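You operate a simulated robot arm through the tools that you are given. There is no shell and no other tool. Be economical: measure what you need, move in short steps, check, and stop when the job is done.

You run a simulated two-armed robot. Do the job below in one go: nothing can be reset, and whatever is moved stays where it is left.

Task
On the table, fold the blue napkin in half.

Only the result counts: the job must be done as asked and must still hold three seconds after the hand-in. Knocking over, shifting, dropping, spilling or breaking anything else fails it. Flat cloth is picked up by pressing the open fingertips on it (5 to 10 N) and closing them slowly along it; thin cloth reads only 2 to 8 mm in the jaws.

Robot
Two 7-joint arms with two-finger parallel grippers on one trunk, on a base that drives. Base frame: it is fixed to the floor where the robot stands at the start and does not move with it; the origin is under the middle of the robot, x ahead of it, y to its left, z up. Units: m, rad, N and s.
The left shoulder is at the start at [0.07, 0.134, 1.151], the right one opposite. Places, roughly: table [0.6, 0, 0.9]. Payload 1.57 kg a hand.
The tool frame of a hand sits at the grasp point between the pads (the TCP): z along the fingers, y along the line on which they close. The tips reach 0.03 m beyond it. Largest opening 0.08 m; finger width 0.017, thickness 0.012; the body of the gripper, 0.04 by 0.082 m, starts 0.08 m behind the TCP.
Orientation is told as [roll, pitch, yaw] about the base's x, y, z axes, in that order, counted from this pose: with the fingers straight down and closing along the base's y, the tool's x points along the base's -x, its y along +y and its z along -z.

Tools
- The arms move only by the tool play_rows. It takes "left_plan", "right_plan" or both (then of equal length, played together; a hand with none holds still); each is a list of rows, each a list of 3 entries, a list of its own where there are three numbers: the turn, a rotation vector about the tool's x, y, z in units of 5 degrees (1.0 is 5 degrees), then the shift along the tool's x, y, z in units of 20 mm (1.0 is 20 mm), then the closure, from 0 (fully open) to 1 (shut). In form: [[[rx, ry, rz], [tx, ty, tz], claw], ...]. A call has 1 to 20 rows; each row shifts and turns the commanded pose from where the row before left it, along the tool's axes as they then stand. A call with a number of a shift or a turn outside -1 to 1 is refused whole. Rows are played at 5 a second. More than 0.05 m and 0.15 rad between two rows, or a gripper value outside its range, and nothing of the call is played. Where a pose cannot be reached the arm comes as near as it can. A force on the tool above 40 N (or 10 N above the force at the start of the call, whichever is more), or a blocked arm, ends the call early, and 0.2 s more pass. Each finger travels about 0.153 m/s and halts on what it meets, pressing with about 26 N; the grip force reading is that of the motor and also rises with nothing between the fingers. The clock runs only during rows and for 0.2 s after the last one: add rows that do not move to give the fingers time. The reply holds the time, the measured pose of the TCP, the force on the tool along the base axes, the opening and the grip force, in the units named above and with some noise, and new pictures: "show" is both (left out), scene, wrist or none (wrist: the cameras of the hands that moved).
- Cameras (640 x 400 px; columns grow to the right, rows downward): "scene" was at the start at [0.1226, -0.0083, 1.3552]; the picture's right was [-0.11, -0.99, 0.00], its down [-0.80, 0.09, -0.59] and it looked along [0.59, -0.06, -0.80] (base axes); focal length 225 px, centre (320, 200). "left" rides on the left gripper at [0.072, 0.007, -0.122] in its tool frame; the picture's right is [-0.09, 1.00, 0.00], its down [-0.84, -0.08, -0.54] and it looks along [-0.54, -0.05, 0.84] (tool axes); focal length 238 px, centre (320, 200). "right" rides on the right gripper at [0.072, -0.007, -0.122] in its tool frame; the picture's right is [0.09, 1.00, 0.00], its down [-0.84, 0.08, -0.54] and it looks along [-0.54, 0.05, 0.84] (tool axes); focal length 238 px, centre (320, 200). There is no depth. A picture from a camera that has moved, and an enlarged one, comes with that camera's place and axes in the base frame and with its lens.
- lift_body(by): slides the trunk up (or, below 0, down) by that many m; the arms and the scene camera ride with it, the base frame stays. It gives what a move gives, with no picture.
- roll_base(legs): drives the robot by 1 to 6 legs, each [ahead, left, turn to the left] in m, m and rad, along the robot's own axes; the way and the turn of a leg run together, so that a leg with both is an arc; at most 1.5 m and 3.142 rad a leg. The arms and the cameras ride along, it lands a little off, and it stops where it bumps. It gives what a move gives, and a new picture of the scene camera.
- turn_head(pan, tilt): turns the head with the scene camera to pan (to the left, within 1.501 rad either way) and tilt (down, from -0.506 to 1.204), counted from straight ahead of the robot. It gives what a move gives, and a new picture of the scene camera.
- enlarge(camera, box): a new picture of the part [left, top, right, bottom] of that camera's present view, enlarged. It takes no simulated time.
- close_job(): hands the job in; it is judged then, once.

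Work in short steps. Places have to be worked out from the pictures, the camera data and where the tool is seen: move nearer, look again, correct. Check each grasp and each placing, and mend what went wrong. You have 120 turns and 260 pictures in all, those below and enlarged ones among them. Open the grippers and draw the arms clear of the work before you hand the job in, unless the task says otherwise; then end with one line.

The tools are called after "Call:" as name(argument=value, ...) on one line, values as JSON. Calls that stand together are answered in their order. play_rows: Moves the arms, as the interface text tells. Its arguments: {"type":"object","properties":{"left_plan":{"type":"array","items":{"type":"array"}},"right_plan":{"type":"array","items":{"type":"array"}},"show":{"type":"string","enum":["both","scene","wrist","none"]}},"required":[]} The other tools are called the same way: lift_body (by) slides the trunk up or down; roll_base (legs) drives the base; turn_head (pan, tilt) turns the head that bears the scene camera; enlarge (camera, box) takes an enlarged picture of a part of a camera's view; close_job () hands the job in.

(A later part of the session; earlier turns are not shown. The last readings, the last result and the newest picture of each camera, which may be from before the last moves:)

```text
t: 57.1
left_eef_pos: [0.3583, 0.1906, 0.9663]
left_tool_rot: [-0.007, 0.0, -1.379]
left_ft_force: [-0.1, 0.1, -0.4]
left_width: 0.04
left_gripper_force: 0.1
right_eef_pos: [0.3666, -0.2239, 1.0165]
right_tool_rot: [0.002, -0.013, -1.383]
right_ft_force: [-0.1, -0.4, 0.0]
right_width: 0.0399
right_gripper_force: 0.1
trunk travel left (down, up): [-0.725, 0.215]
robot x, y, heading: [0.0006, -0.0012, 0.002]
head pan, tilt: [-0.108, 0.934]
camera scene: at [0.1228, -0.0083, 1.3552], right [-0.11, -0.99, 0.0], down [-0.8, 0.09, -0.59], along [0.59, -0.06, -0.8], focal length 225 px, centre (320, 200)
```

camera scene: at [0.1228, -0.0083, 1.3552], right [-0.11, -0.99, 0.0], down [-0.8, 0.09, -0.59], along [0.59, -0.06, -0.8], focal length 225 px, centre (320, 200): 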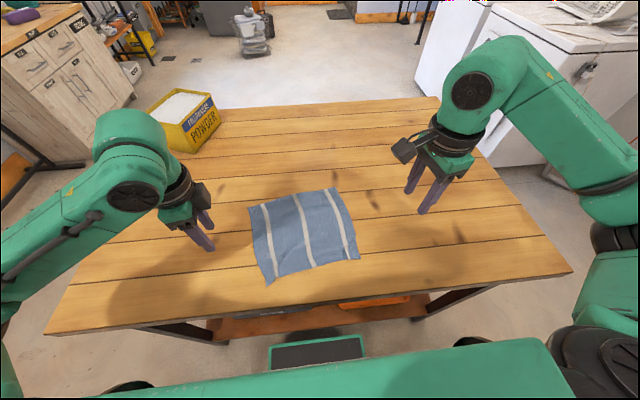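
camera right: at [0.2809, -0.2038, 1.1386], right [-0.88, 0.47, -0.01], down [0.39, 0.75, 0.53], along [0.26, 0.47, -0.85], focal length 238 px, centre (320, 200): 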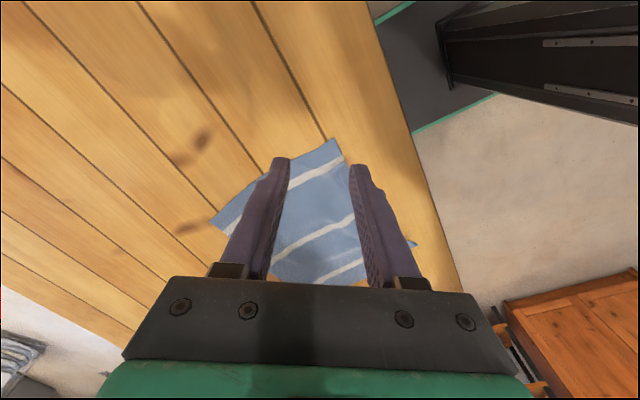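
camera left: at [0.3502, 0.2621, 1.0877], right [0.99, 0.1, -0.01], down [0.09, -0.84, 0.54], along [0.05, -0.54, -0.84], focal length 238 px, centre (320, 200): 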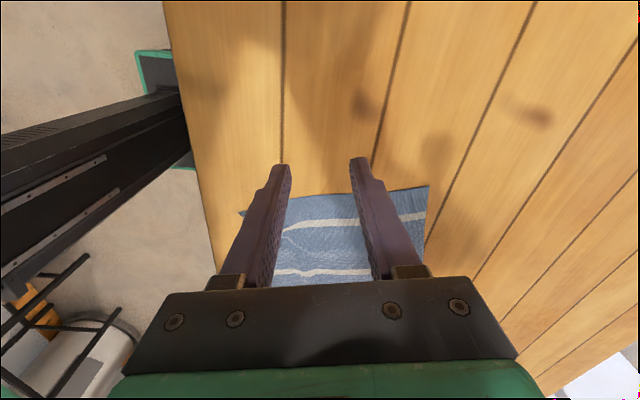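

From the stripe mid-points the mid-line passes through (0.388, 0.089), (0.407, 0.007) and (0.414, −0.079). I bring the hands above it near the side edges, left at (0.378, 0.103) and right at (0.414, −0.088).

Call:
play_rows(left_plan=[[[0, 0, 0], [-0.64, 0.02, 0.47], 0.5], [[0, 0, 0], [-0.64, 0.02, 0.47], 0.5], [[0, 0, 0], [-0.64, 0.02, 0.47], 0.5], [[0, 0, 0], [-0.64, 0.02, 0.47], 0.5], [[0, 0, 0], [-0.64, 0.02, 0.47], 0.5], [[0, 0, 0], [-0.64, 0.02, 0.47], 0.5], [[0, 0, 0], [-0.64, 0.02, 0.47], 0.5], [[0, 0, 0], [0, 0, 0], 0.5]], right_plan=[[[0.146, 0.028, 0], [0, 0, 0], 0.5], [[0, 0, 0], [0.89, 0.514, 0.76], 0.5], [[0, 0, 0], [0.89, 0.514, 0.76], 0.5], [[0, 0, 0], [0.89, 0.514, 0.76], 0.5], [[0, 0, 0], [0.89, 0.514, 0.76], 0.5], [[0, 0, 0], [0.89, 0.514, 0.76], 0.5], [[0, 0, 0], [0.89, 0.514, 0.76], 0.5], [[0, 0, 0], [0.89, 0.514, 0.76], 0.5]])

Call:
enlarge(camera="scene", box=[208, 170, 400, 290])

```text
t: 58.9
left_eef_pos: [0.3764, 0.1024, 0.9002]
left_tool_rot: [-0.005, -0.001, -1.377]
left_ft_force: [0.2, 0.0, -0.2]
left_width: 0.0399
left_gripper_force: 0.0
right_eef_pos: [0.4135, -0.0889, 0.908]
right_tool_rot: [-0.01, -0.01, -1.381]
right_ft_force: [-0.1, 0.0, 0.3]
right_width: 0.04
right_gripper_force: 0.0
trunk travel left (down, up): [-0.725, 0.215]
robot x, y, heading: [-0.0005, -0.0001, -0.0]
head pan, tilt: [-0.108, 0.934]
camera scene: at [0.1233, -0.0072, 1.3552], right [-0.11, -0.99, 0.0], down [-0.8, 0.09, -0.59], along [0.59, -0.07, -0.8], focal length 225 px, centre (320, 200)
camera right: at [0.3933, -0.016, 1.0294], right [0.96, 0.28, -0.01], down [0.24, -0.8, 0.55], along [0.14, -0.53, -0.83], focal length 238 px, centre (320, 200)
camera left: at [0.3695, 0.1744, 1.0216], right [0.99, 0.1, -0.01], down [0.09, -0.84, 0.54], along [0.05, -0.54, -0.84], focal length 238 px, centre (320, 200)
```

scene: 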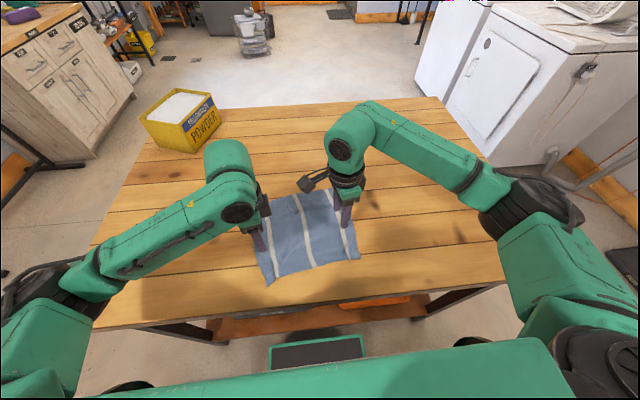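
right: 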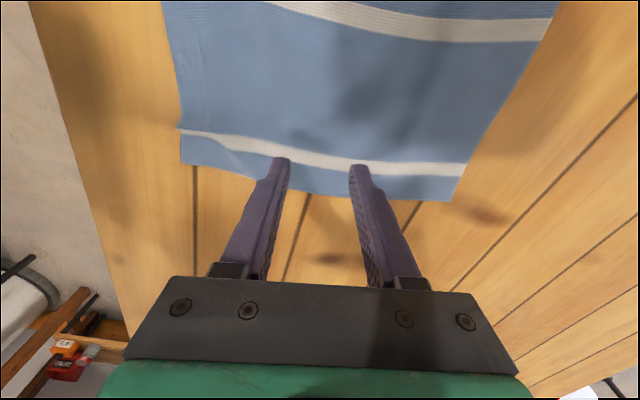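
left: 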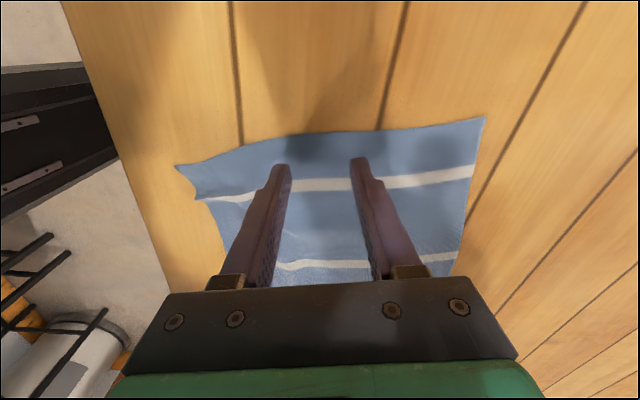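

```text
3.33 times, centred on (304, 230) of scene
camera zoom: at [0.1233, -0.0072, 1.3552], right [-0.11, -0.99, 0.0], down [-0.8, 0.09, -0.59], along [0.59, -0.07, -0.8], focal length 751 px, centre (373, 100)
```

zoom: 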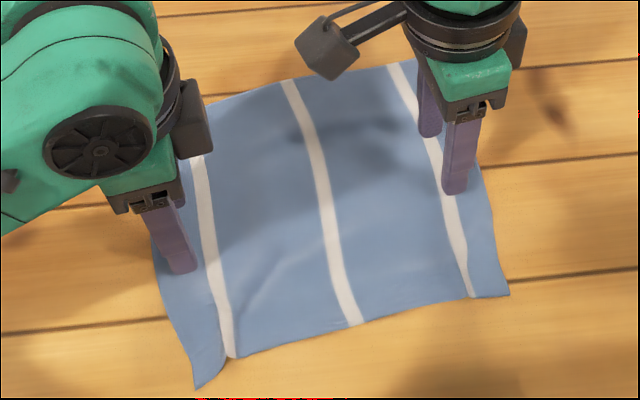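

The wrist views confirm the mid points: left edge mid (0.375, 0.120), right edge mid (0.418, −0.106). With a 2 mm correction I lower both hands to press.

Call:
play_rows(left_plan=[[[0, 0, 0], [0, 0.07, 0], 0.5], [[0, 0, 0], [0, 0, 0.15], 0.5], [[0, 0, 0], [0, 0, 0.15], 0.5], [[0, 0, 0], [0, 0, 0.1], 0.5], [[0, 0, 0], [0, 0, 0.05], 0.5], [[0, 0, 0], [0, 0, 0], 0.5]], right_plan=[[[0.1, 0.1, 0], [0, 0.1, 0.3], 0.5], [[0, 0, 0], [0, 0, 0.2], 0.5], [[0, 0, 0], [0, 0, 0.15], 0.5], [[0, 0, 0], [0, 0, 0.1], 0.5], [[0, 0, 0], [0, 0, 0.07], 0.5], [[0, 0, 0], [0, 0, 0], 0.5]], show="none")

```text
t: 60.3
left_eef_pos: [0.377, 0.102, 0.8913]
left_tool_rot: [-0.006, 0.0, -1.381]
left_ft_force: [0.2, -0.5, 2.3]
left_width: 0.0401
left_gripper_force: 0.4
right_eef_pos: [0.4143, -0.0903, 0.8912]
right_tool_rot: [-0.019, -0.003, -1.381]
right_ft_force: [0.1, 0.6, 1.8]
right_width: 0.0399
right_gripper_force: 0.1
trunk travel left (down, up): [-0.725, 0.215]
robot x, y, heading: [0.0011, 0.0036, 0.001]
head pan, tilt: [-0.108, 0.934]
```

Contact is light at about 2 N. I press about 1 mm more, correct the right hand's small tilt, and read again.

Call:
play_rows(left_plan=[[[0, 0, 0], [0, 0, 0.05], 0.5], [[0, 0, 0], [0, 0, 0], 0.5]], right_plan=[[[-0.04, 0.21, 0], [0, 0, 0.05], 0.5], [[0, 0, 0], [0, 0, 0], 0.5]], show="none")

```text
t: 60.9
left_eef_pos: [0.3775, 0.1013, 0.8913]
left_tool_rot: [0.0, 0.001, -1.378]
left_ft_force: [1.3, -0.1, 8.5]
left_width: 0.0407
left_gripper_force: 0.2
right_eef_pos: [0.4133, -0.0883, 0.891]
right_tool_rot: [-0.016, 0.015, -1.382]
right_ft_force: [0.6, -0.6, 8.2]
right_width: 0.0407
right_gripper_force: 0.3
trunk travel left (down, up): [-0.725, 0.215]
robot x, y, heading: [-0.0018, 0.0054, -0.002]
head pan, tilt: [-0.108, 0.934]
```

Both hands press at about 8 N. I close slowly.

Call:
play_rows(left_plan=[[[0, 0, 0], [0, 0, 0], 0.53], [[0, 0, 0], [0, 0, 0], 0.56], [[0, 0, 0], [0, 0, 0], 0.59], [[0, 0, 0], [0, 0, 0], 0.62], [[0, 0, 0], [0, 0, 0], 0.65], [[0, 0, 0], [0, 0, 0], 0.68], [[0, 0, 0], [0, 0, 0], 0.71], [[0, 0, 0], [0, 0, 0], 0.74], [[0, 0, 0], [0, 0, 0], 0.77], [[0, 0, 0], [0, 0, 0], 0.8], [[0, 0, 0], [0, 0, 0], 0.83], [[0, 0, 0], [0, 0, 0], 0.86], [[0, 0, 0], [0, 0, 0], 0.89], [[0, 0, 0], [0, 0, 0], 0.92], [[0, 0, 0], [0, 0, 0], 0.96], [[0, 0, 0], [0, 0, 0], 1.0], [[0, 0, 0], [0, 0, 0], 1.0], [[0, 0, 0], [0, 0, 0], 1.0]], right_plan=[[[0, 0, 0], [0, 0, 0], 0.53], [[0, 0, 0], [0, 0, 0], 0.56], [[0, 0, 0], [0, 0, 0], 0.59], [[0, 0, 0], [0, 0, 0], 0.62], [[0, 0, 0], [0, 0, 0], 0.65], [[0, 0, 0], [0, 0, 0], 0.68], [[0, 0, 0], [0, 0, 0], 0.71], [[0, 0, 0], [0, 0, 0], 0.74], [[0, 0, 0], [0, 0, 0], 0.77], [[0, 0, 0], [0, 0, 0], 0.8], [[0, 0, 0], [0, 0, 0], 0.83], [[0, 0, 0], [0, 0, 0], 0.86], [[0, 0, 0], [0, 0, 0], 0.89], [[0, 0, 0], [0, 0, 0], 0.92], [[0, 0, 0], [0, 0, 0], 0.96], [[0, 0, 0], [0, 0, 0], 1.0], [[0, 0, 0], [0, 0, 0], 1.0], [[0, 0, 0], [0, 0, 0], 1.0]])

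```text
t: 64.7
left_eef_pos: [0.3769, 0.101, 0.8906]
left_tool_rot: [-0.003, 0.001, -1.378]
left_ft_force: [0.5, 0.7, 16.0]
left_width: 0.002
left_gripper_force: 23.7
right_eef_pos: [0.4134, -0.0895, 0.8913]
right_tool_rot: [-0.015, 0.017, -1.381]
right_ft_force: [0.7, 1.5, 2.9]
right_width: 0.0
right_gripper_force: 20.8
trunk travel left (down, up): [-0.725, 0.215]
robot x, y, heading: [0.0021, -0.0006, -0.006]
head pan, tilt: [-0.108, 0.934]
camera scene: at [0.1202, -0.0087, 1.3555], right [-0.11, -0.99, 0.0], down [-0.8, 0.09, -0.6], along [0.59, -0.06, -0.8], focal length 225 px, centre (320, 200)
camera right: at [0.3943, -0.02, 1.0149], right [0.96, 0.28, -0.01], down [0.24, -0.81, 0.53], along [0.14, -0.51, -0.85], focal length 238 px, centre (320, 200)
camera left: at [0.3691, 0.1739, 1.0129], right [0.99, 0.1, 0.0], down [0.09, -0.84, 0.54], along [0.05, -0.54, -0.84], focal length 238 px, centre (320, 200)
```

scene: 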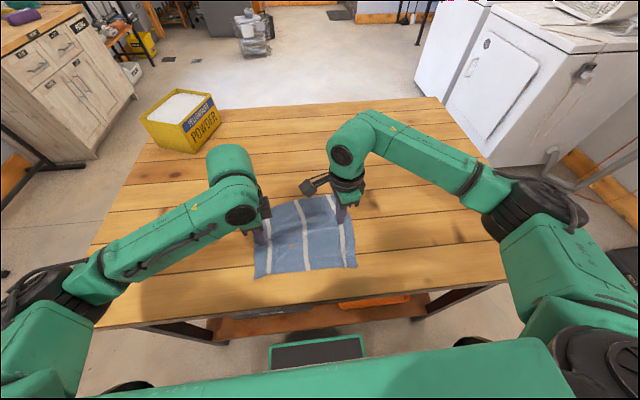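
right: 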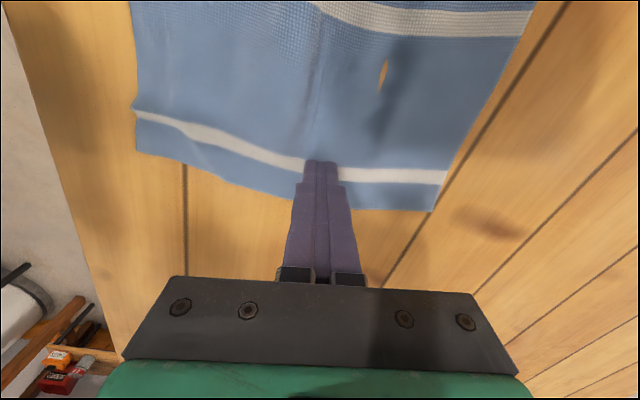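
left: 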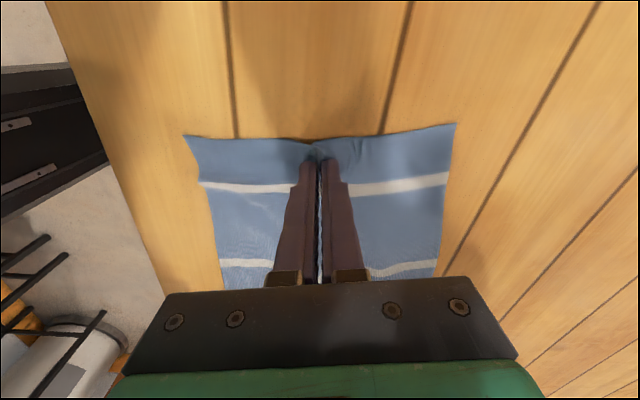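

The left hand holds the ridge (2 mm), but the right slipped off and dragged its side about 15 mm back. I lift the right, reopen it, shift to the new mid-line at (0.397, −0.088), level it and lower again.

Call:
play_rows(left_plan=[[[0, 0, 0], [0, 0, -0.05], 1], [[0, 0, 0], [0, 0, 0], 1], [[0, 0, 0], [0, 0, 0], 1], [[0, 0, 0], [0, 0, 0], 1], [[0, 0, 0], [0, 0, 0], 1], [[0, 0, 0], [0, 0, 0], 1], [[0, 0, 0], [0, 0, 0], 1]], right_plan=[[[0, 0, 0], [0, 0, -0.5], 1], [[-0.22, 0.13, 0], [0.2, -0.76, 0], 0.75], [[0, 0, 0], [0, 0, 0], 0.5], [[0, 0, 0], [0, 0, 0.2], 0.5], [[0, 0, 0], [0, 0, 0.15], 0.5], [[0, 0, 0], [0, 0, 0.1], 0.5], [[0, 0, 0], [0, 0, 0], 0.5]], show="wrist")

```text
t: 66.3
left_eef_pos: [0.3773, 0.1017, 0.8918]
left_tool_rot: [-0.006, 0.001, -1.377]
left_ft_force: [-1.9, 0.1, 5.2]
left_width: 0.0021
left_gripper_force: 23.4
right_eef_pos: [0.399, -0.0882, 0.8914]
right_tool_rot: [0.004, 0.027, -1.383]
right_ft_force: [-0.8, 0.3, -0.1]
right_width: 0.04
right_gripper_force: 0.0
trunk travel left (down, up): [-0.725, 0.215]
robot x, y, heading: [0.0008, 0.0019, -0.0]
head pan, tilt: [-0.108, 0.934]
camera right: at [0.3775, -0.0204, 1.0164], right [0.96, 0.28, 0.01], down [0.23, -0.82, 0.52], along [0.15, -0.5, -0.85], focal length 238 px, centre (320, 200)
camera left: at [0.3701, 0.1739, 1.0131], right [0.99, 0.1, -0.01], down [0.09, -0.84, 0.54], along [0.05, -0.54, -0.84], focal length 238 px, centre (320, 200)
```

right: 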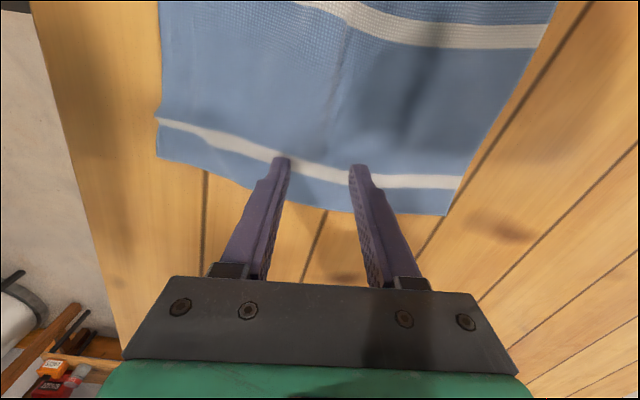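
left: 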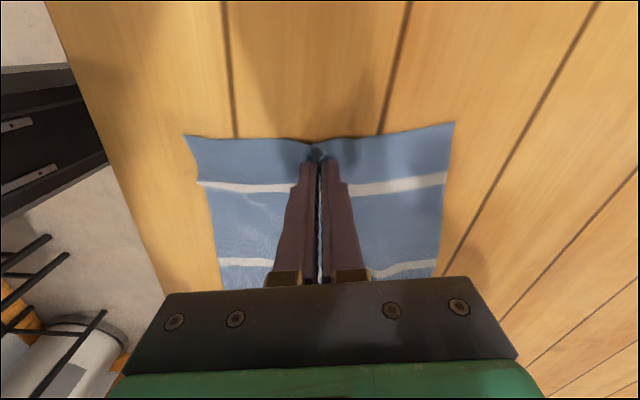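

The fingers straddle the mid-line well. I level the right tool and press down.

Call:
play_rows(right_plan=[[[0, -0.31, 0], [0, 0, 0.03], 0.5], [[0, 0, 0], [0, 0, 0.06], 0.5], [[0, 0, 0], [0, 0, 0.06], 0.5], [[0, 0, 0], [0, 0, 0], 0.5]], show="none")

```text
t: 67.3
left_eef_pos: [0.3764, 0.1024, 0.8914]
left_tool_rot: [-0.003, 0.001, -1.379]
left_ft_force: [-0.1, -0.2, 0.6]
left_width: 0.002
left_gripper_force: 24.0
right_eef_pos: [0.3986, -0.088, 0.8909]
right_tool_rot: [0.007, 0.0, -1.382]
right_ft_force: [1.5, -2.3, 26.7]
right_width: 0.0392
right_gripper_force: 0.0
trunk travel left (down, up): [-0.725, 0.215]
robot x, y, heading: [0.002, -0.0004, 0.001]
head pan, tilt: [-0.108, 0.934]
```

The right reads 26.7 N, which is too high, so I back off slightly to about 10 N.

Call:
play_rows(right_plan=[[[0, 0, 0], [0, 0, -0.07], 0.5], [[0, 0, 0], [0, 0, 0], 0.5]], show="none")

```text
t: 67.9
left_eef_pos: [0.377, 0.1014, 0.8917]
left_tool_rot: [-0.004, -0.002, -1.378]
left_ft_force: [0.4, 0.9, 0.4]
left_width: 0.002
left_gripper_force: 23.2
right_eef_pos: [0.3974, -0.0883, 0.8916]
right_tool_rot: [0.006, -0.001, -1.382]
right_ft_force: [1.0, -1.1, 20.4]
right_width: 0.0392
right_gripper_force: 0.1
trunk travel left (down, up): [-0.725, 0.215]
robot x, y, heading: [-0.0005, 0.0015, 0.002]
head pan, tilt: [-0.108, 0.934]
```

It still reads 20 N, so I ease off a little more and close slowly.

Call:
play_rows(right_plan=[[[0, 0, 0], [0, 0, -0.09], 0.5], [[0, 0, 0], [0, 0, 0], 0.53], [[0, 0, 0], [0, 0, 0], 0.56], [[0, 0, 0], [0, 0, 0], 0.59], [[0, 0, 0], [0, 0, 0], 0.62], [[0, 0, 0], [0, 0, 0], 0.65], [[0, 0, 0], [0, 0, 0], 0.68], [[0, 0, 0], [0, 0, 0], 0.71], [[0, 0, 0], [0, 0, 0], 0.74], [[0, 0, 0], [0, 0, 0], 0.77], [[0, 0, 0], [0, 0, 0], 0.8], [[0, 0, 0], [0, 0, 0], 0.83], [[0, 0, 0], [0, 0, 0], 0.86], [[0, 0, 0], [0, 0, 0], 0.89], [[0, 0, 0], [0, 0, 0], 0.92], [[0, 0, 0], [0, 0, 0], 0.96], [[0, 0, 0], [0, 0, 0], 1.0], [[0, 0, 0], [0, 0, 0], 1.0], [[0, 0, 0], [0, 0, 0], 1.0]], show="wrist")

```text
t: 71.9
left_eef_pos: [0.3785, 0.1026, 0.892]
left_tool_rot: [-0.006, -0.001, -1.38]
left_ft_force: [-0.8, -0.1, 3.4]
left_width: 0.002
left_gripper_force: 23.3
right_eef_pos: [0.3989, -0.0892, 0.8926]
right_tool_rot: [0.004, 0.0, -1.382]
right_ft_force: [-0.2, 0.8, 0.0]
right_width: 0.0018
right_gripper_force: 23.5
trunk travel left (down, up): [-0.725, 0.215]
robot x, y, heading: [-0.0032, -0.0, 0.001]
head pan, tilt: [-0.108, 0.934]
camera right: at [0.3773, -0.0171, 1.0147], right [0.96, 0.28, 0.0], down [0.23, -0.81, 0.54], along [0.15, -0.52, -0.84], focal length 238 px, centre (320, 200)
```

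right: 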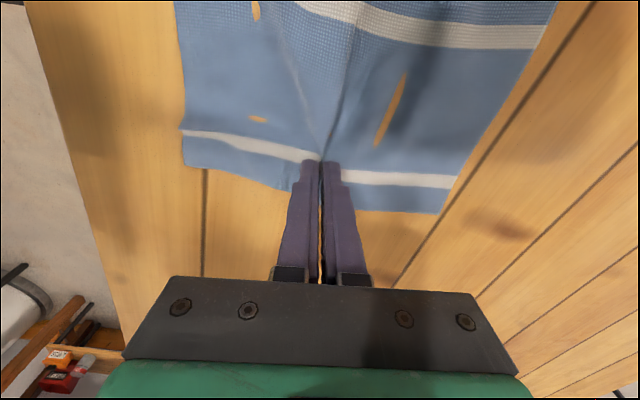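

Both hands now hold the mid-line ridge (2.0 and 1.8 mm). I lift straight up so both halves hang.

Call:
play_rows(left_plan=[[[0, 0, 0], [0, 0, -0.4], 1], [[0, 0, 0], [0, 0, -0.5], 1], [[0, 0, 0], [0, 0, -0.6], 1], [[0, 0, 0], [0, 0, -0.6], 1], [[0, 0, 0], [0, 0, -0.6], 1], [[0, 0, 0], [0, 0, -0.6], 1], [[0, 0, 0], [0, 0, -0.6], 1], [[0, 0, 0], [0, 0, -0.6], 1], [[0, 0, 0], [0, 0, -0.6], 1], [[0, 0, 0], [0, 0, -0.6], 1], [[0, 0, 0], [0, 0, -0.6], 1], [[0, 0, 0], [0, 0, 0], 1], [[0, 0, 0], [0, 0, 0], 1]], right_plan=[[[0, 0, 0], [0, 0, -0.4], 1], [[0, 0, 0], [0, 0, -0.5], 1], [[0, 0, 0], [0, 0, -0.6], 1], [[0, 0, 0], [0, 0, -0.6], 1], [[0, 0, 0], [0, 0, -0.6], 1], [[0, 0, 0], [0, 0, -0.6], 1], [[0, 0, 0], [0, 0, -0.6], 1], [[0, 0, 0], [0, 0, -0.6], 1], [[0, 0, 0], [0, 0, -0.6], 1], [[0, 0, 0], [0, 0, -0.6], 1], [[0, 0, 0], [0, 0, -0.6], 1], [[0, 0, 0], [0, 0, 0], 1], [[0, 0, 0], [0, 0, 0], 1]])

Call:
enlarge(camera="scene", box=[224, 160, 384, 260])

```text
t: 74.7
left_eef_pos: [0.3788, 0.1008, 1.0171]
left_tool_rot: [-0.005, 0.002, -1.379]
left_ft_force: [-0.2, 0.4, 0.4]
left_width: 0.0019
left_gripper_force: 24.0
right_eef_pos: [0.3985, -0.0875, 1.0175]
right_tool_rot: [0.003, -0.002, -1.381]
right_ft_force: [-0.6, 0.4, -0.4]
right_width: 0.0019
right_gripper_force: 23.7
trunk travel left (down, up): [-0.725, 0.215]
robot x, y, heading: [0.0018, 0.0017, -0.003]
head pan, tilt: [-0.108, 0.934]
camera scene: at [0.1229, -0.0083, 1.3552], right [-0.11, -0.99, 0.0], down [-0.8, 0.09, -0.59], along [0.59, -0.06, -0.8], focal length 225 px, centre (320, 200)
camera right: at [0.3775, -0.0167, 1.1408], right [0.96, 0.28, 0.0], down [0.23, -0.81, 0.54], along [0.15, -0.52, -0.84], focal length 238 px, centre (320, 200)
camera left: at [0.3718, 0.1742, 1.1387], right [0.99, 0.1, -0.01], down [0.09, -0.84, 0.54], along [0.05, -0.54, -0.84], focal length 238 px, centre (320, 200)
```

scene: 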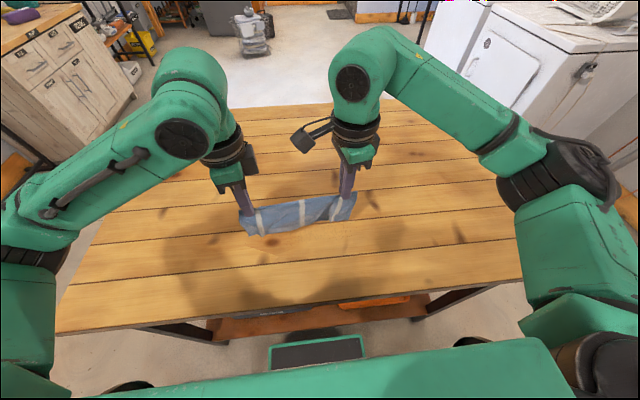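
right: 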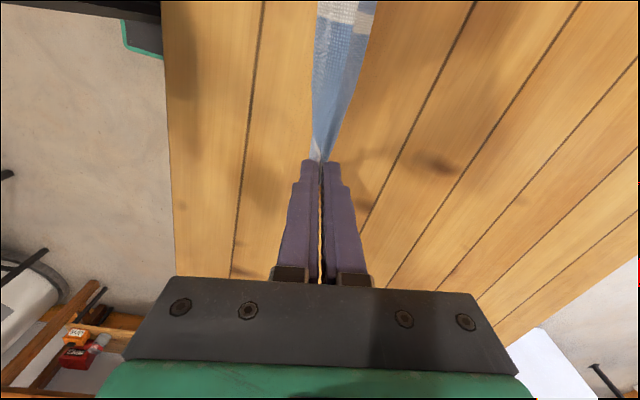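
left: 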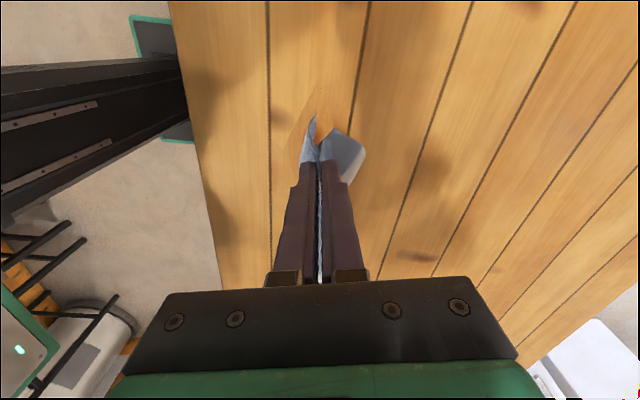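

```text
4.00 times, centred on (304, 210) of scene
camera zoom: at [0.1229, -0.0083, 1.3552], right [-0.11, -0.99, 0.0], down [-0.8, 0.09, -0.59], along [0.59, -0.06, -0.8], focal length 901 px, centre (384, 160)
```

zoom: 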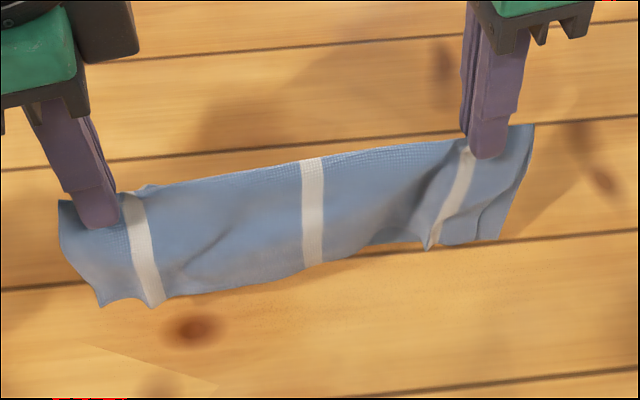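

Both halves hang together from the mid-line, about 2 cm clear of the table. I carry the napkin forward to x≈0.56 and tilt the fingers forward by 45°, ready to lay it down while drawing back.

Call:
play_rows(left_plan=[[[0, 0, 0], [-0.1, 0.5, 0], 1], [[0, 0, 0], [-0.16, 0.8, 0], 1], [[0, 0, 0], [-0.16, 0.9, 0], 1], [[0, 0, 0], [-0.16, 0.9, 0], 1], [[0, 0, 0], [-0.16, 0.9, 0], 1], [[0, 0, 0], [-0.16, 0.9, 0], 1], [[0, 0, 0], [-0.16, 0.9, 0], 1], [[0, 0, 0], [-0.16, 0.9, 0], 1], [[0, 0, 0], [-0.16, 0.9, 0], 1], [[0, 0, 0], [-0.1, 0.6, 0], 1], [[-1, 0, 0], [0, 0, 0], 1], [[-1, 0, 0], [0, 0, 0], 1], [[-1, 0, 0], [0, 0, 0], 1], [[-1, 0, 0], [0, 0, 0], 1], [[-1, 0, 0], [0, 0, 0], 1], [[-1, 0, 0], [0, 0, 0], 1], [[-1, 0, 0], [0, 0, 0], 1], [[-1, 0, 0], [0, 0, 0], 1], [[-1, 0, 0], [0, 0, 0], 1], [[0, 0, 0], [0, 0, 0], 1]], right_plan=[[[0, 0, 0], [-0.1, 0.5, 0], 1], [[0, 0, 0], [-0.16, 0.8, 0], 1], [[0, 0, 0], [-0.16, 0.9, 0], 1], [[0, 0, 0], [-0.16, 0.9, 0], 1], [[0, 0, 0], [-0.16, 0.9, 0], 1], [[0, 0, 0], [-0.16, 0.9, 0], 1], [[0, 0, 0], [-0.16, 0.9, 0], 1], [[0, 0, 0], [-0.16, 0.9, 0], 1], [[0, 0, 0], [-0.16, 0.9, 0], 1], [[0, 0, 0], [-0.1, 0.6, 0], 1], [[-1, 0, 0], [0, 0, 0], 1], [[-1, 0, 0], [0, 0, 0], 1], [[-1, 0, 0], [0, 0, 0], 1], [[-1, 0, 0], [0, 0, 0], 1], [[-1, 0, 0], [0, 0, 0], 1], [[-1, 0, 0], [0, 0, 0], 1], [[-1, 0, 0], [0, 0, 0], 1], [[-1, 0, 0], [0, 0, 0], 1], [[-1, 0, 0], [0, 0, 0], 1], [[0, 0, 0], [0, 0, 0], 1]], show="scene")

Call:
enlarge(camera="scene", box=[224, 120, 384, 220])

```text
t: 78.9
left_eef_pos: [0.545, 0.1043, 1.0154]
left_tool_rot: [0.781, 0.001, -1.379]
left_ft_force: [-0.3, -0.3, -0.1]
left_width: 0.002
left_gripper_force: 22.9
right_eef_pos: [0.5646, -0.0868, 1.0186]
right_tool_rot: [0.79, -0.001, -1.383]
right_ft_force: [-0.2, -0.5, -0.8]
right_width: 0.0017
right_gripper_force: 23.3
trunk travel left (down, up): [-0.725, 0.215]
robot x, y, heading: [-0.0013, -0.0015, 0.003]
head pan, tilt: [-0.108, 0.934]
camera scene: at [0.1232, -0.0082, 1.3552], right [-0.11, -0.99, 0.0], down [-0.8, 0.09, -0.59], along [0.59, -0.06, -0.8], focal length 225 px, centre (320, 200)
```

scene: 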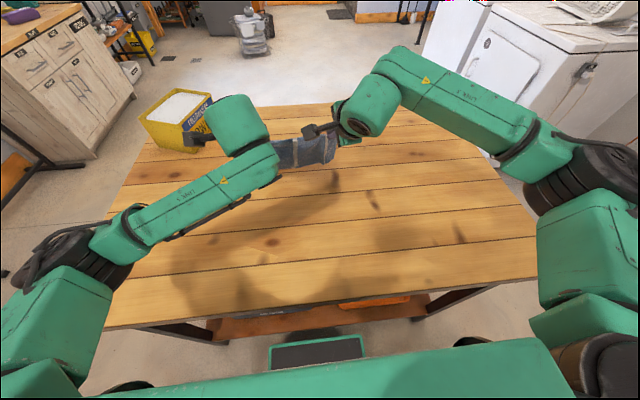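

```text
4.00 times, centred on (304, 170) of scene
camera zoom: at [0.1232, -0.0082, 1.3552], right [-0.11, -0.99, 0.0], down [-0.8, 0.09, -0.59], along [0.59, -0.06, -0.8], focal length 901 px, centre (384, 320)
```

zoom: 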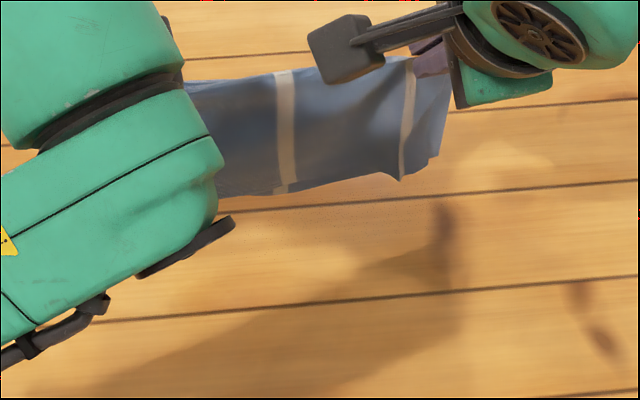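

The hang looks fine and both hands are clear of the powder box. I lower until the bottom edges touch, then arc back and down so both layers lie together in front of the hands.

Call:
play_rows(left_plan=[[[0, 0, 0], [0, -0.354, 0.354], 1], [[0, 0, 0], [0, -0.354, 0.354], 1], [[0, 0, 0], [0, -0.354, 0.354], 1], [[0, 0, 0], [0.05, -0.633, -0.534], 1], [[0, 0, 0], [0.05, -0.718, -0.414], 1], [[0, 0, 0], [0.05, -0.785, -0.276], 1], [[0, 0, 0], [0.05, -0.834, -0.127], 1], [[0, 0, 0], [0.05, -0.855, 0.028], 1], [[0, 0, 0], [0.05, -0.855, 0.184], 1], [[0, 0, 0], [0.05, -0.82, 0.325], 1], [[0, 0, 0], [0.05, -0.7, 0.4], 1], [[0, 0, 0], [0, 0, 0], 1]], right_plan=[[[0, 0, 0], [0, -0.354, 0.354], 1], [[0, 0, 0], [0, -0.354, 0.354], 1], [[0, 0, 0], [0, -0.354, 0.354], 1], [[0, 0, 0], [0.05, -0.633, -0.534], 1], [[0, 0, 0], [0.05, -0.718, -0.414], 1], [[0, 0, 0], [0.05, -0.785, -0.276], 1], [[0, 0, 0], [0.05, -0.834, -0.127], 1], [[0, 0, 0], [0.05, -0.855, 0.028], 1], [[0, 0, 0], [0.05, -0.855, 0.184], 1], [[0, 0, 0], [0.05, -0.82, 0.325], 1], [[0, 0, 0], [0.05, -0.7, 0.4], 1], [[0, 0, 0], [0, 0, 0], 1]])

Call:
enlarge(camera="scene", box=[224, 130, 384, 230])

```text
t: 81.5
left_eef_pos: [0.4513, 0.0946, 0.905]
left_tool_rot: [0.78, 0.0, -1.38]
left_ft_force: [-0.2, 0.2, 0.1]
left_width: 0.0016
left_gripper_force: 23.9
right_eef_pos: [0.4735, -0.0955, 0.9067]
right_tool_rot: [0.788, -0.001, -1.383]
right_ft_force: [0.3, -0.1, 0.4]
right_width: 0.0017
right_gripper_force: 23.1
trunk travel left (down, up): [-0.725, 0.215]
robot x, y, heading: [0.0001, 0.0003, -0.001]
head pan, tilt: [-0.108, 0.934]
camera scene: at [0.1229, -0.0083, 1.3552], right [-0.11, -0.99, 0.0], down [-0.8, 0.09, -0.59], along [0.59, -0.06, -0.8], focal length 225 px, centre (320, 200)
camera right: at [0.3689, -0.0406, 0.9881], right [0.67, 0.22, 0.71], down [-0.17, -0.88, 0.44], along [0.72, -0.41, -0.56], focal length 238 px, centre (320, 200)
camera left: at [0.3577, 0.1495, 0.9956], right [0.71, 0.04, 0.7], down [-0.27, -0.91, 0.33], along [0.65, -0.42, -0.63], focal length 238 px, centre (320, 200)
```

scene: 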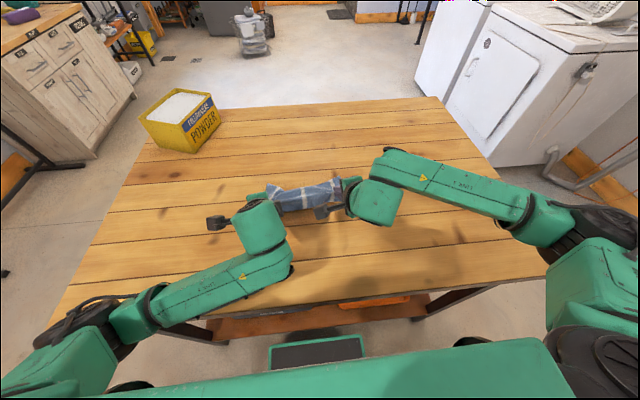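
right: 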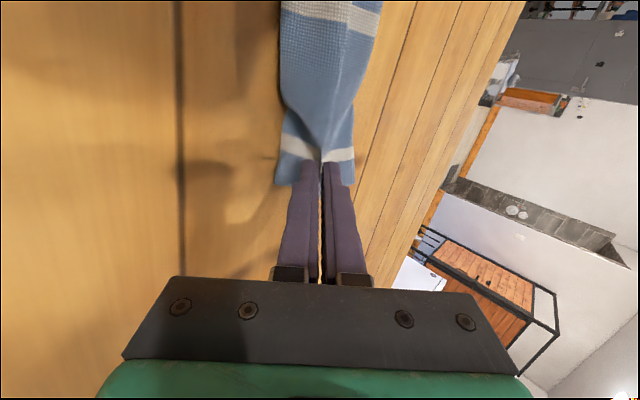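
left: 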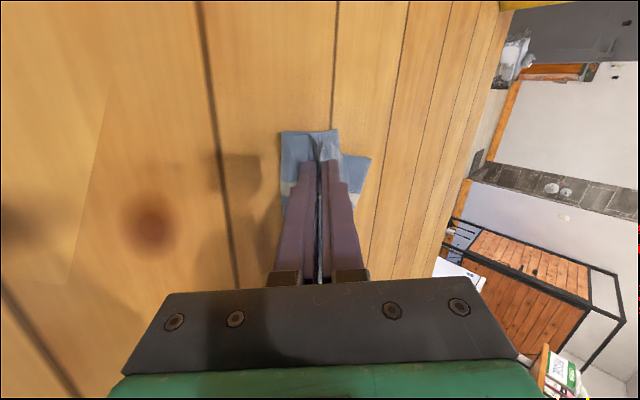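

```text
4.00 times, centred on (304, 180) of scene
camera zoom: at [0.1229, -0.0083, 1.3552], right [-0.11, -0.99, 0.0], down [-0.8, 0.09, -0.59], along [0.59, -0.06, -0.8], focal length 901 px, centre (384, 280)
```

zoom: 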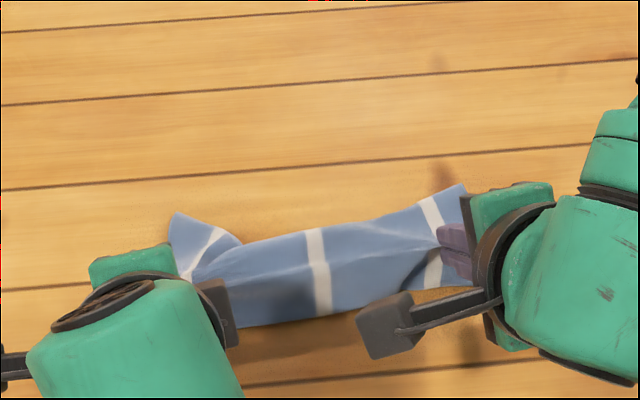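

The front layer spread forward but the near layer bunched underneath, because I let the cloth go slack. I lift again, go further forward, and next time lay it down with a taut dragging motion.

Call:
play_rows(left_plan=[[[0, 0, 0], [0, 0.707, -0.707], 1], [[0, 0, 0], [0, 0.707, -0.707], 1], [[0, 0, 0], [0, 0.707, -0.707], 1], [[0, 0, 0], [0, 0.707, -0.707], 1], [[0, 0, 0], [0, 0.707, -0.707], 1], [[0, 0, 0], [0, 0.707, -0.707], 1], [[0, 0, 0], [-0.05, 0.707, 0.707], 1], [[0, 0, 0], [-0.05, 0.707, 0.707], 1], [[0, 0, 0], [-0.05, 0.707, 0.707], 1], [[0, 0, 0], [-0.05, 0.707, 0.707], 1], [[0, 0, 0], [-0.05, 0.707, 0.707], 1], [[0, 0, 0], [-0.05, 0.707, 0.707], 1], [[0, 0, 0], [-0.05, 0.707, 0.707], 1], [[0, 0, 0], [0, 0, 0], 1], [[0, 0, 0], [0, 0, 0], 1], [[0, 0, 0], [0, 0, 0], 1]], right_plan=[[[0, 0, 0], [0, 0.707, -0.707], 1], [[0, 0, 0], [0, 0.707, -0.707], 1], [[0, 0, 0], [0, 0.707, -0.707], 1], [[0, 0, 0], [0, 0.707, -0.707], 1], [[0, 0, 0], [0, 0.707, -0.707], 1], [[0, 0, 0], [0, 0.707, -0.707], 1], [[0, 0, 0], [-0.05, 0.707, 0.707], 1], [[0, 0, 0], [-0.05, 0.707, 0.707], 1], [[0, 0, 0], [-0.05, 0.707, 0.707], 1], [[0, 0, 0], [-0.05, 0.707, 0.707], 1], [[0, 0, 0], [-0.05, 0.707, 0.707], 1], [[0, 0, 0], [-0.05, 0.707, 0.707], 1], [[0, 0, 0], [-0.05, 0.707, 0.707], 1], [[0, 0, 0], [0, 0, 0], 1], [[0, 0, 0], [0, 0, 0], 1], [[0, 0, 0], [0, 0, 0], 1]])

Call:
enlarge(camera="scene", box=[224, 100, 384, 200])

```text
t: 84.9
left_eef_pos: [0.5907, 0.1144, 1.0227]
left_tool_rot: [0.78, 0.0, -1.378]
left_ft_force: [-0.1, -0.3, -0.6]
left_width: 0.0021
left_gripper_force: 23.7
right_eef_pos: [0.6105, -0.0765, 1.0267]
right_tool_rot: [0.789, 0.0, -1.381]
right_ft_force: [-0.6, -0.5, 0.1]
right_width: 0.0019
right_gripper_force: 23.7
trunk travel left (down, up): [-0.725, 0.215]
robot x, y, heading: [0.0028, 0.0005, -0.003]
head pan, tilt: [-0.108, 0.934]
camera scene: at [0.1232, -0.0082, 1.3552], right [-0.11, -0.99, 0.0], down [-0.8, 0.09, -0.59], along [0.59, -0.06, -0.8], focal length 225 px, centre (320, 200)
camera right: at [0.5072, -0.0217, 1.1082], right [0.67, 0.22, 0.71], down [-0.17, -0.88, 0.44], along [0.72, -0.41, -0.56], focal length 238 px, centre (320, 200)
camera left: at [0.4966, 0.1691, 1.1144], right [0.71, 0.04, 0.7], down [-0.27, -0.9, 0.33], along [0.65, -0.42, -0.63], focal length 238 px, centre (320, 200)
```

scene: 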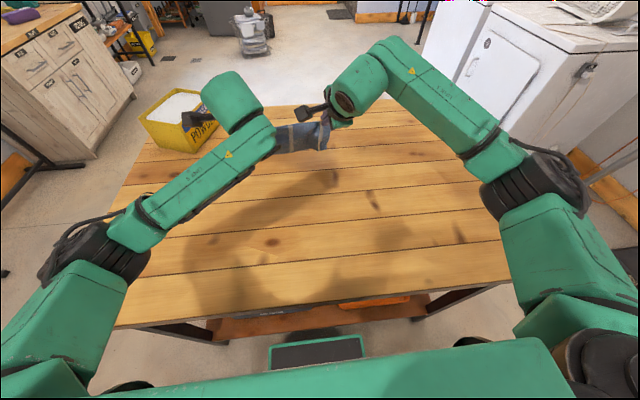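
right: 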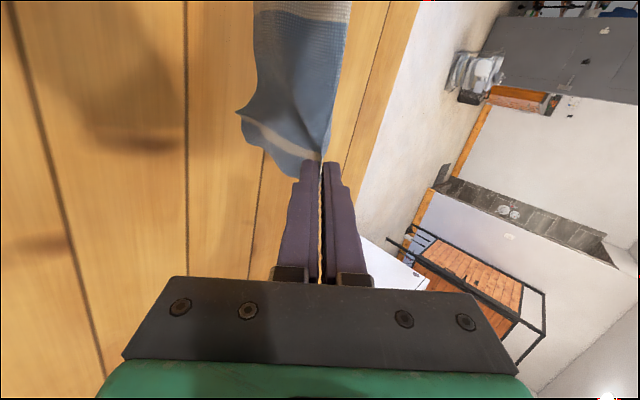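
left: 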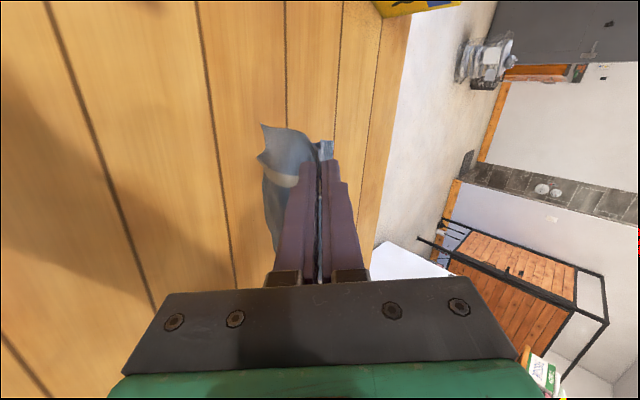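

```text
4.00 times, centred on (304, 150) of scene
camera zoom: at [0.1232, -0.0082, 1.3552], right [-0.11, -0.99, 0.0], down [-0.8, 0.09, -0.59], along [0.59, -0.06, -0.8], focal length 901 px, centre (384, 400)
```

zoom: 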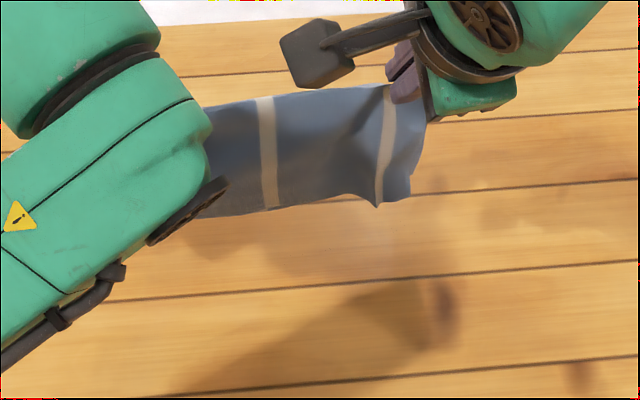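

Both halves hang together again. This time I lower slightly, then draw back with about twice as much backward travel as descent so both layers trail forward.

Call:
play_rows(left_plan=[[[0, 0, 0], [0, -0.354, 0.354], 1], [[0, 0, 0], [0, -0.354, 0.354], 1], [[0, 0, 0], [0, 0, 0], 1], [[0, 0, 0], [0.05, -0.778, -0.495], 1], [[0, 0, 0], [0.05, -0.778, -0.495], 1], [[0, 0, 0], [0.05, -0.778, -0.495], 1], [[0, 0, 0], [0.05, -0.848, -0.283], 1], [[0, 0, 0], [0.05, -0.848, -0.283], 1], [[0, 0, 0], [0.05, -0.848, -0.283], 1], [[0, 0, 0], [0.05, -0.848, -0.141], 1], [[0, 0, 0], [0.05, -0.848, -0.141], 1], [[0, 0, 0], [0.05, -0.848, -0.141], 1], [[0, 0, 0], [0.05, -0.848, -0.141], 1], [[0, 0, 0], [0, -0.548, -0.018], 1], [[0, 0, 0], [0, -0.548, -0.018], 1], [[0, 0, 0], [0, 0, 0], 1]], right_plan=[[[0, 0, 0], [0, -0.354, 0.354], 1], [[0, 0, 0], [0, -0.354, 0.354], 1], [[0, 0, 0], [0, 0, 0], 1], [[0, 0, 0], [0.05, -0.778, -0.495], 1], [[0, 0, 0], [0.05, -0.778, -0.495], 1], [[0, 0, 0], [0.05, -0.778, -0.495], 1], [[0, 0, 0], [0.05, -0.848, -0.283], 1], [[0, 0, 0], [0.05, -0.848, -0.283], 1], [[0, 0, 0], [0.05, -0.848, -0.283], 1], [[0, 0, 0], [0.05, -0.848, -0.141], 1], [[0, 0, 0], [0.05, -0.848, -0.141], 1], [[0, 0, 0], [0.05, -0.848, -0.141], 1], [[0, 0, 0], [0.05, -0.848, -0.141], 1], [[0, 0, 0], [0, -0.548, -0.018], 1], [[0, 0, 0], [0, -0.548, -0.018], 1], [[0, 0, 0], [0, 0, 0], 1]])

Call:
enlarge(camera="scene", box=[224, 130, 384, 230])

```text
t: 88.3
left_eef_pos: [0.4161, 0.0913, 0.9156]
left_tool_rot: [0.779, 0.0, -1.378]
left_ft_force: [-0.6, -1.2, 0.4]
left_width: 0.0019
left_gripper_force: 23.6
right_eef_pos: [0.438, -0.0997, 0.9143]
right_tool_rot: [0.789, 0.001, -1.381]
right_ft_force: [-0.1, 0.8, 0.0]
right_width: 0.0017
right_gripper_force: 23.5
trunk travel left (down, up): [-0.725, 0.215]
robot x, y, heading: [-0.001, -0.0019, 0.005]
head pan, tilt: [-0.108, 0.934]
camera scene: at [0.1231, -0.0082, 1.3552], right [-0.11, -0.99, 0.0], down [-0.8, 0.09, -0.59], along [0.59, -0.06, -0.8], focal length 225 px, centre (320, 200)
camera right: at [0.3343, -0.045, 0.9961], right [0.67, 0.22, 0.71], down [-0.17, -0.88, 0.44], along [0.72, -0.41, -0.56], focal length 238 px, centre (320, 200)
camera left: at [0.3229, 0.1459, 1.0049], right [0.71, 0.04, 0.7], down [-0.27, -0.9, 0.33], along [0.65, -0.42, -0.63], focal length 238 px, centre (320, 200)
```

scene: 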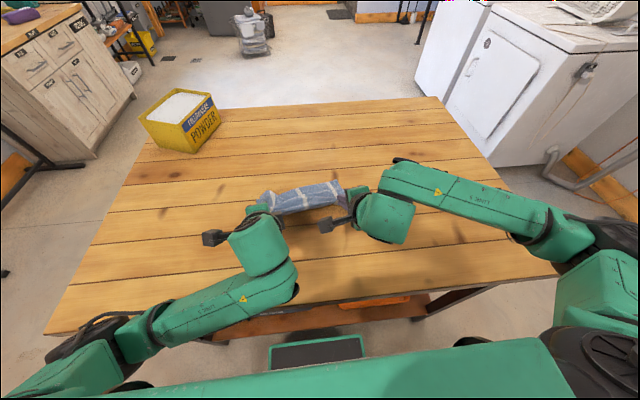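
right: 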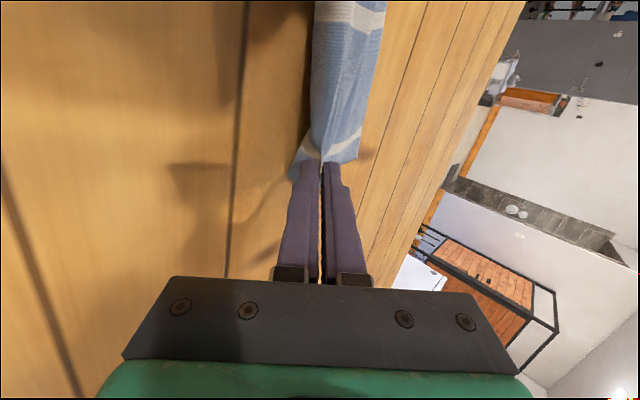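
left: 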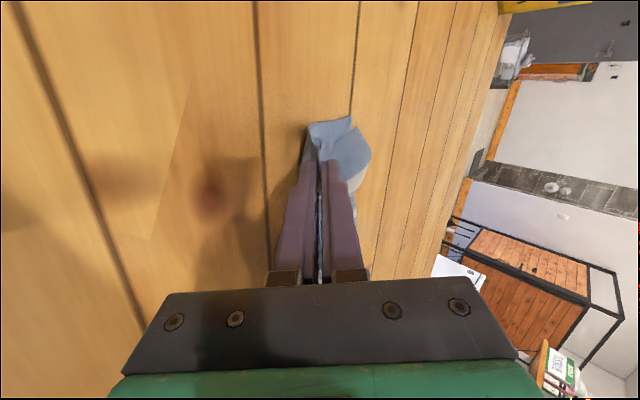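

```text
4.00 times, centred on (304, 180) of scene
camera zoom: at [0.1231, -0.0082, 1.3552], right [-0.11, -0.99, 0.0], down [-0.8, 0.09, -0.59], along [0.59, -0.06, -0.8], focal length 901 px, centre (384, 280)
```

zoom: 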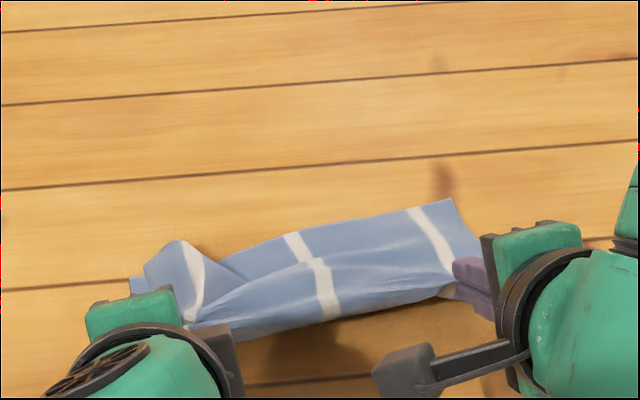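

Both layers now trail forward. I finish lowering with a little more draw-back.

Call:
play_rows(left_plan=[[[0, 0, 0], [0.03, -0.6, -0.12], 1], [[0, 0, 0], [0.03, -0.6, -0.12], 1], [[0, 0, 0], [0, -0.25, -0.05], 1], [[0, 0, 0], [0, 0, 0], 1]], right_plan=[[[0, 0, 0], [0.03, -0.6, -0.12], 1], [[0, 0, 0], [0.03, -0.6, -0.12], 1], [[0, 0, 0], [0, -0.25, -0.05], 1], [[0, 0, 0], [0, 0, 0], 1]])

Call:
enlarge(camera="scene", box=[224, 130, 384, 230])

```text
t: 89.3
left_eef_pos: [0.3927, 0.0889, 0.8975]
left_tool_rot: [0.779, -0.001, -1.378]
left_ft_force: [-0.4, -0.3, 0.2]
left_width: 0.0019
left_gripper_force: 23.4
right_eef_pos: [0.4138, -0.1044, 0.8975]
right_tool_rot: [0.789, -0.001, -1.382]
right_ft_force: [-0.2, -0.3, -0.4]
right_width: 0.0018
right_gripper_force: 23.4
trunk travel left (down, up): [-0.725, 0.215]
robot x, y, heading: [0.0031, 0.0036, -0.001]
head pan, tilt: [-0.108, 0.934]
camera scene: at [0.1229, -0.0083, 1.3552], right [-0.11, -0.99, 0.0], down [-0.8, 0.09, -0.59], along [0.59, -0.06, -0.8], focal length 225 px, centre (320, 200)
camera right: at [0.3095, -0.0486, 0.9796], right [0.67, 0.22, 0.71], down [-0.17, -0.88, 0.44], along [0.72, -0.41, -0.56], focal length 238 px, centre (320, 200)
camera left: at [0.2981, 0.1421, 0.9885], right [0.71, 0.04, 0.7], down [-0.27, -0.9, 0.33], along [0.65, -0.42, -0.63], focal length 238 px, centre (320, 200)
```

scene: 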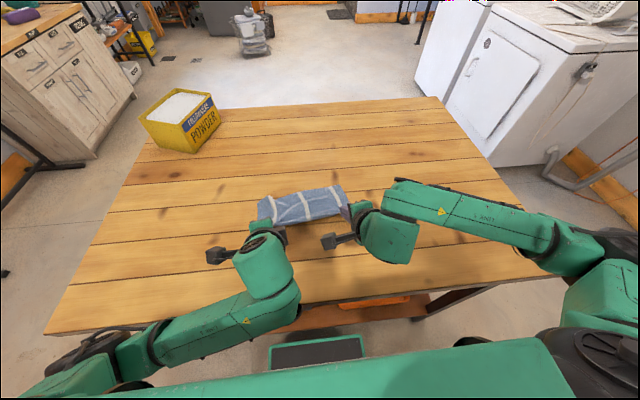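
right: 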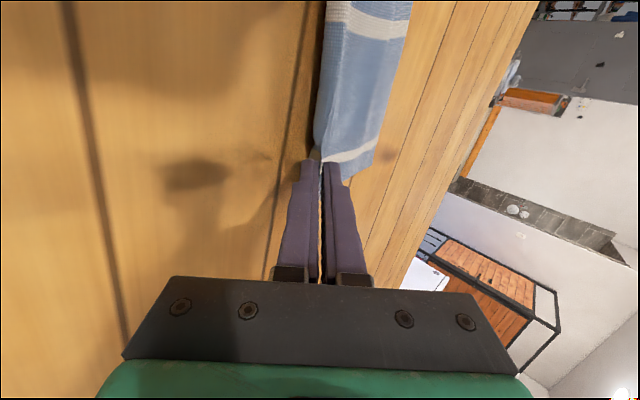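
left: 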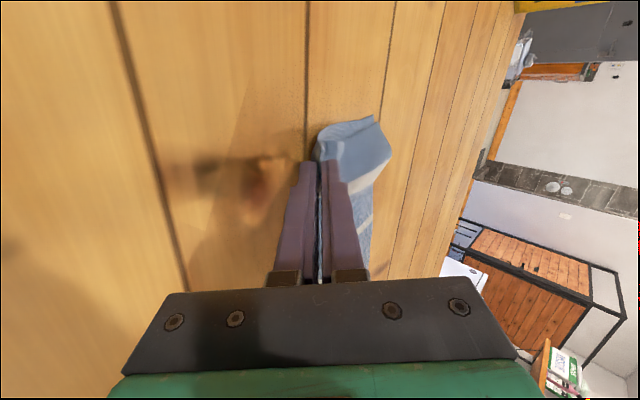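

```text
4.00 times, centred on (304, 180) of scene
camera zoom: at [0.1229, -0.0083, 1.3552], right [-0.11, -0.99, 0.0], down [-0.8, 0.09, -0.59], along [0.59, -0.06, -0.8], focal length 901 px, centre (384, 280)
```

zoom: 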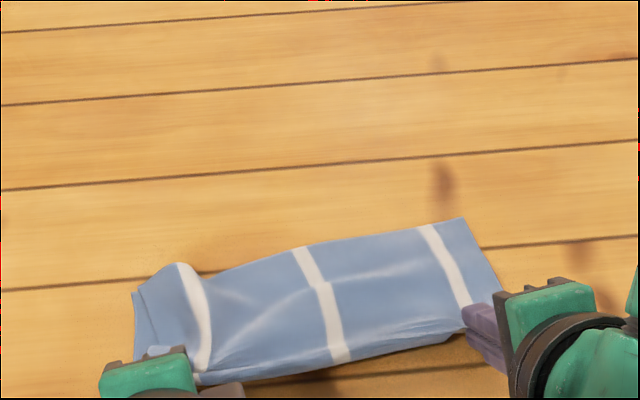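

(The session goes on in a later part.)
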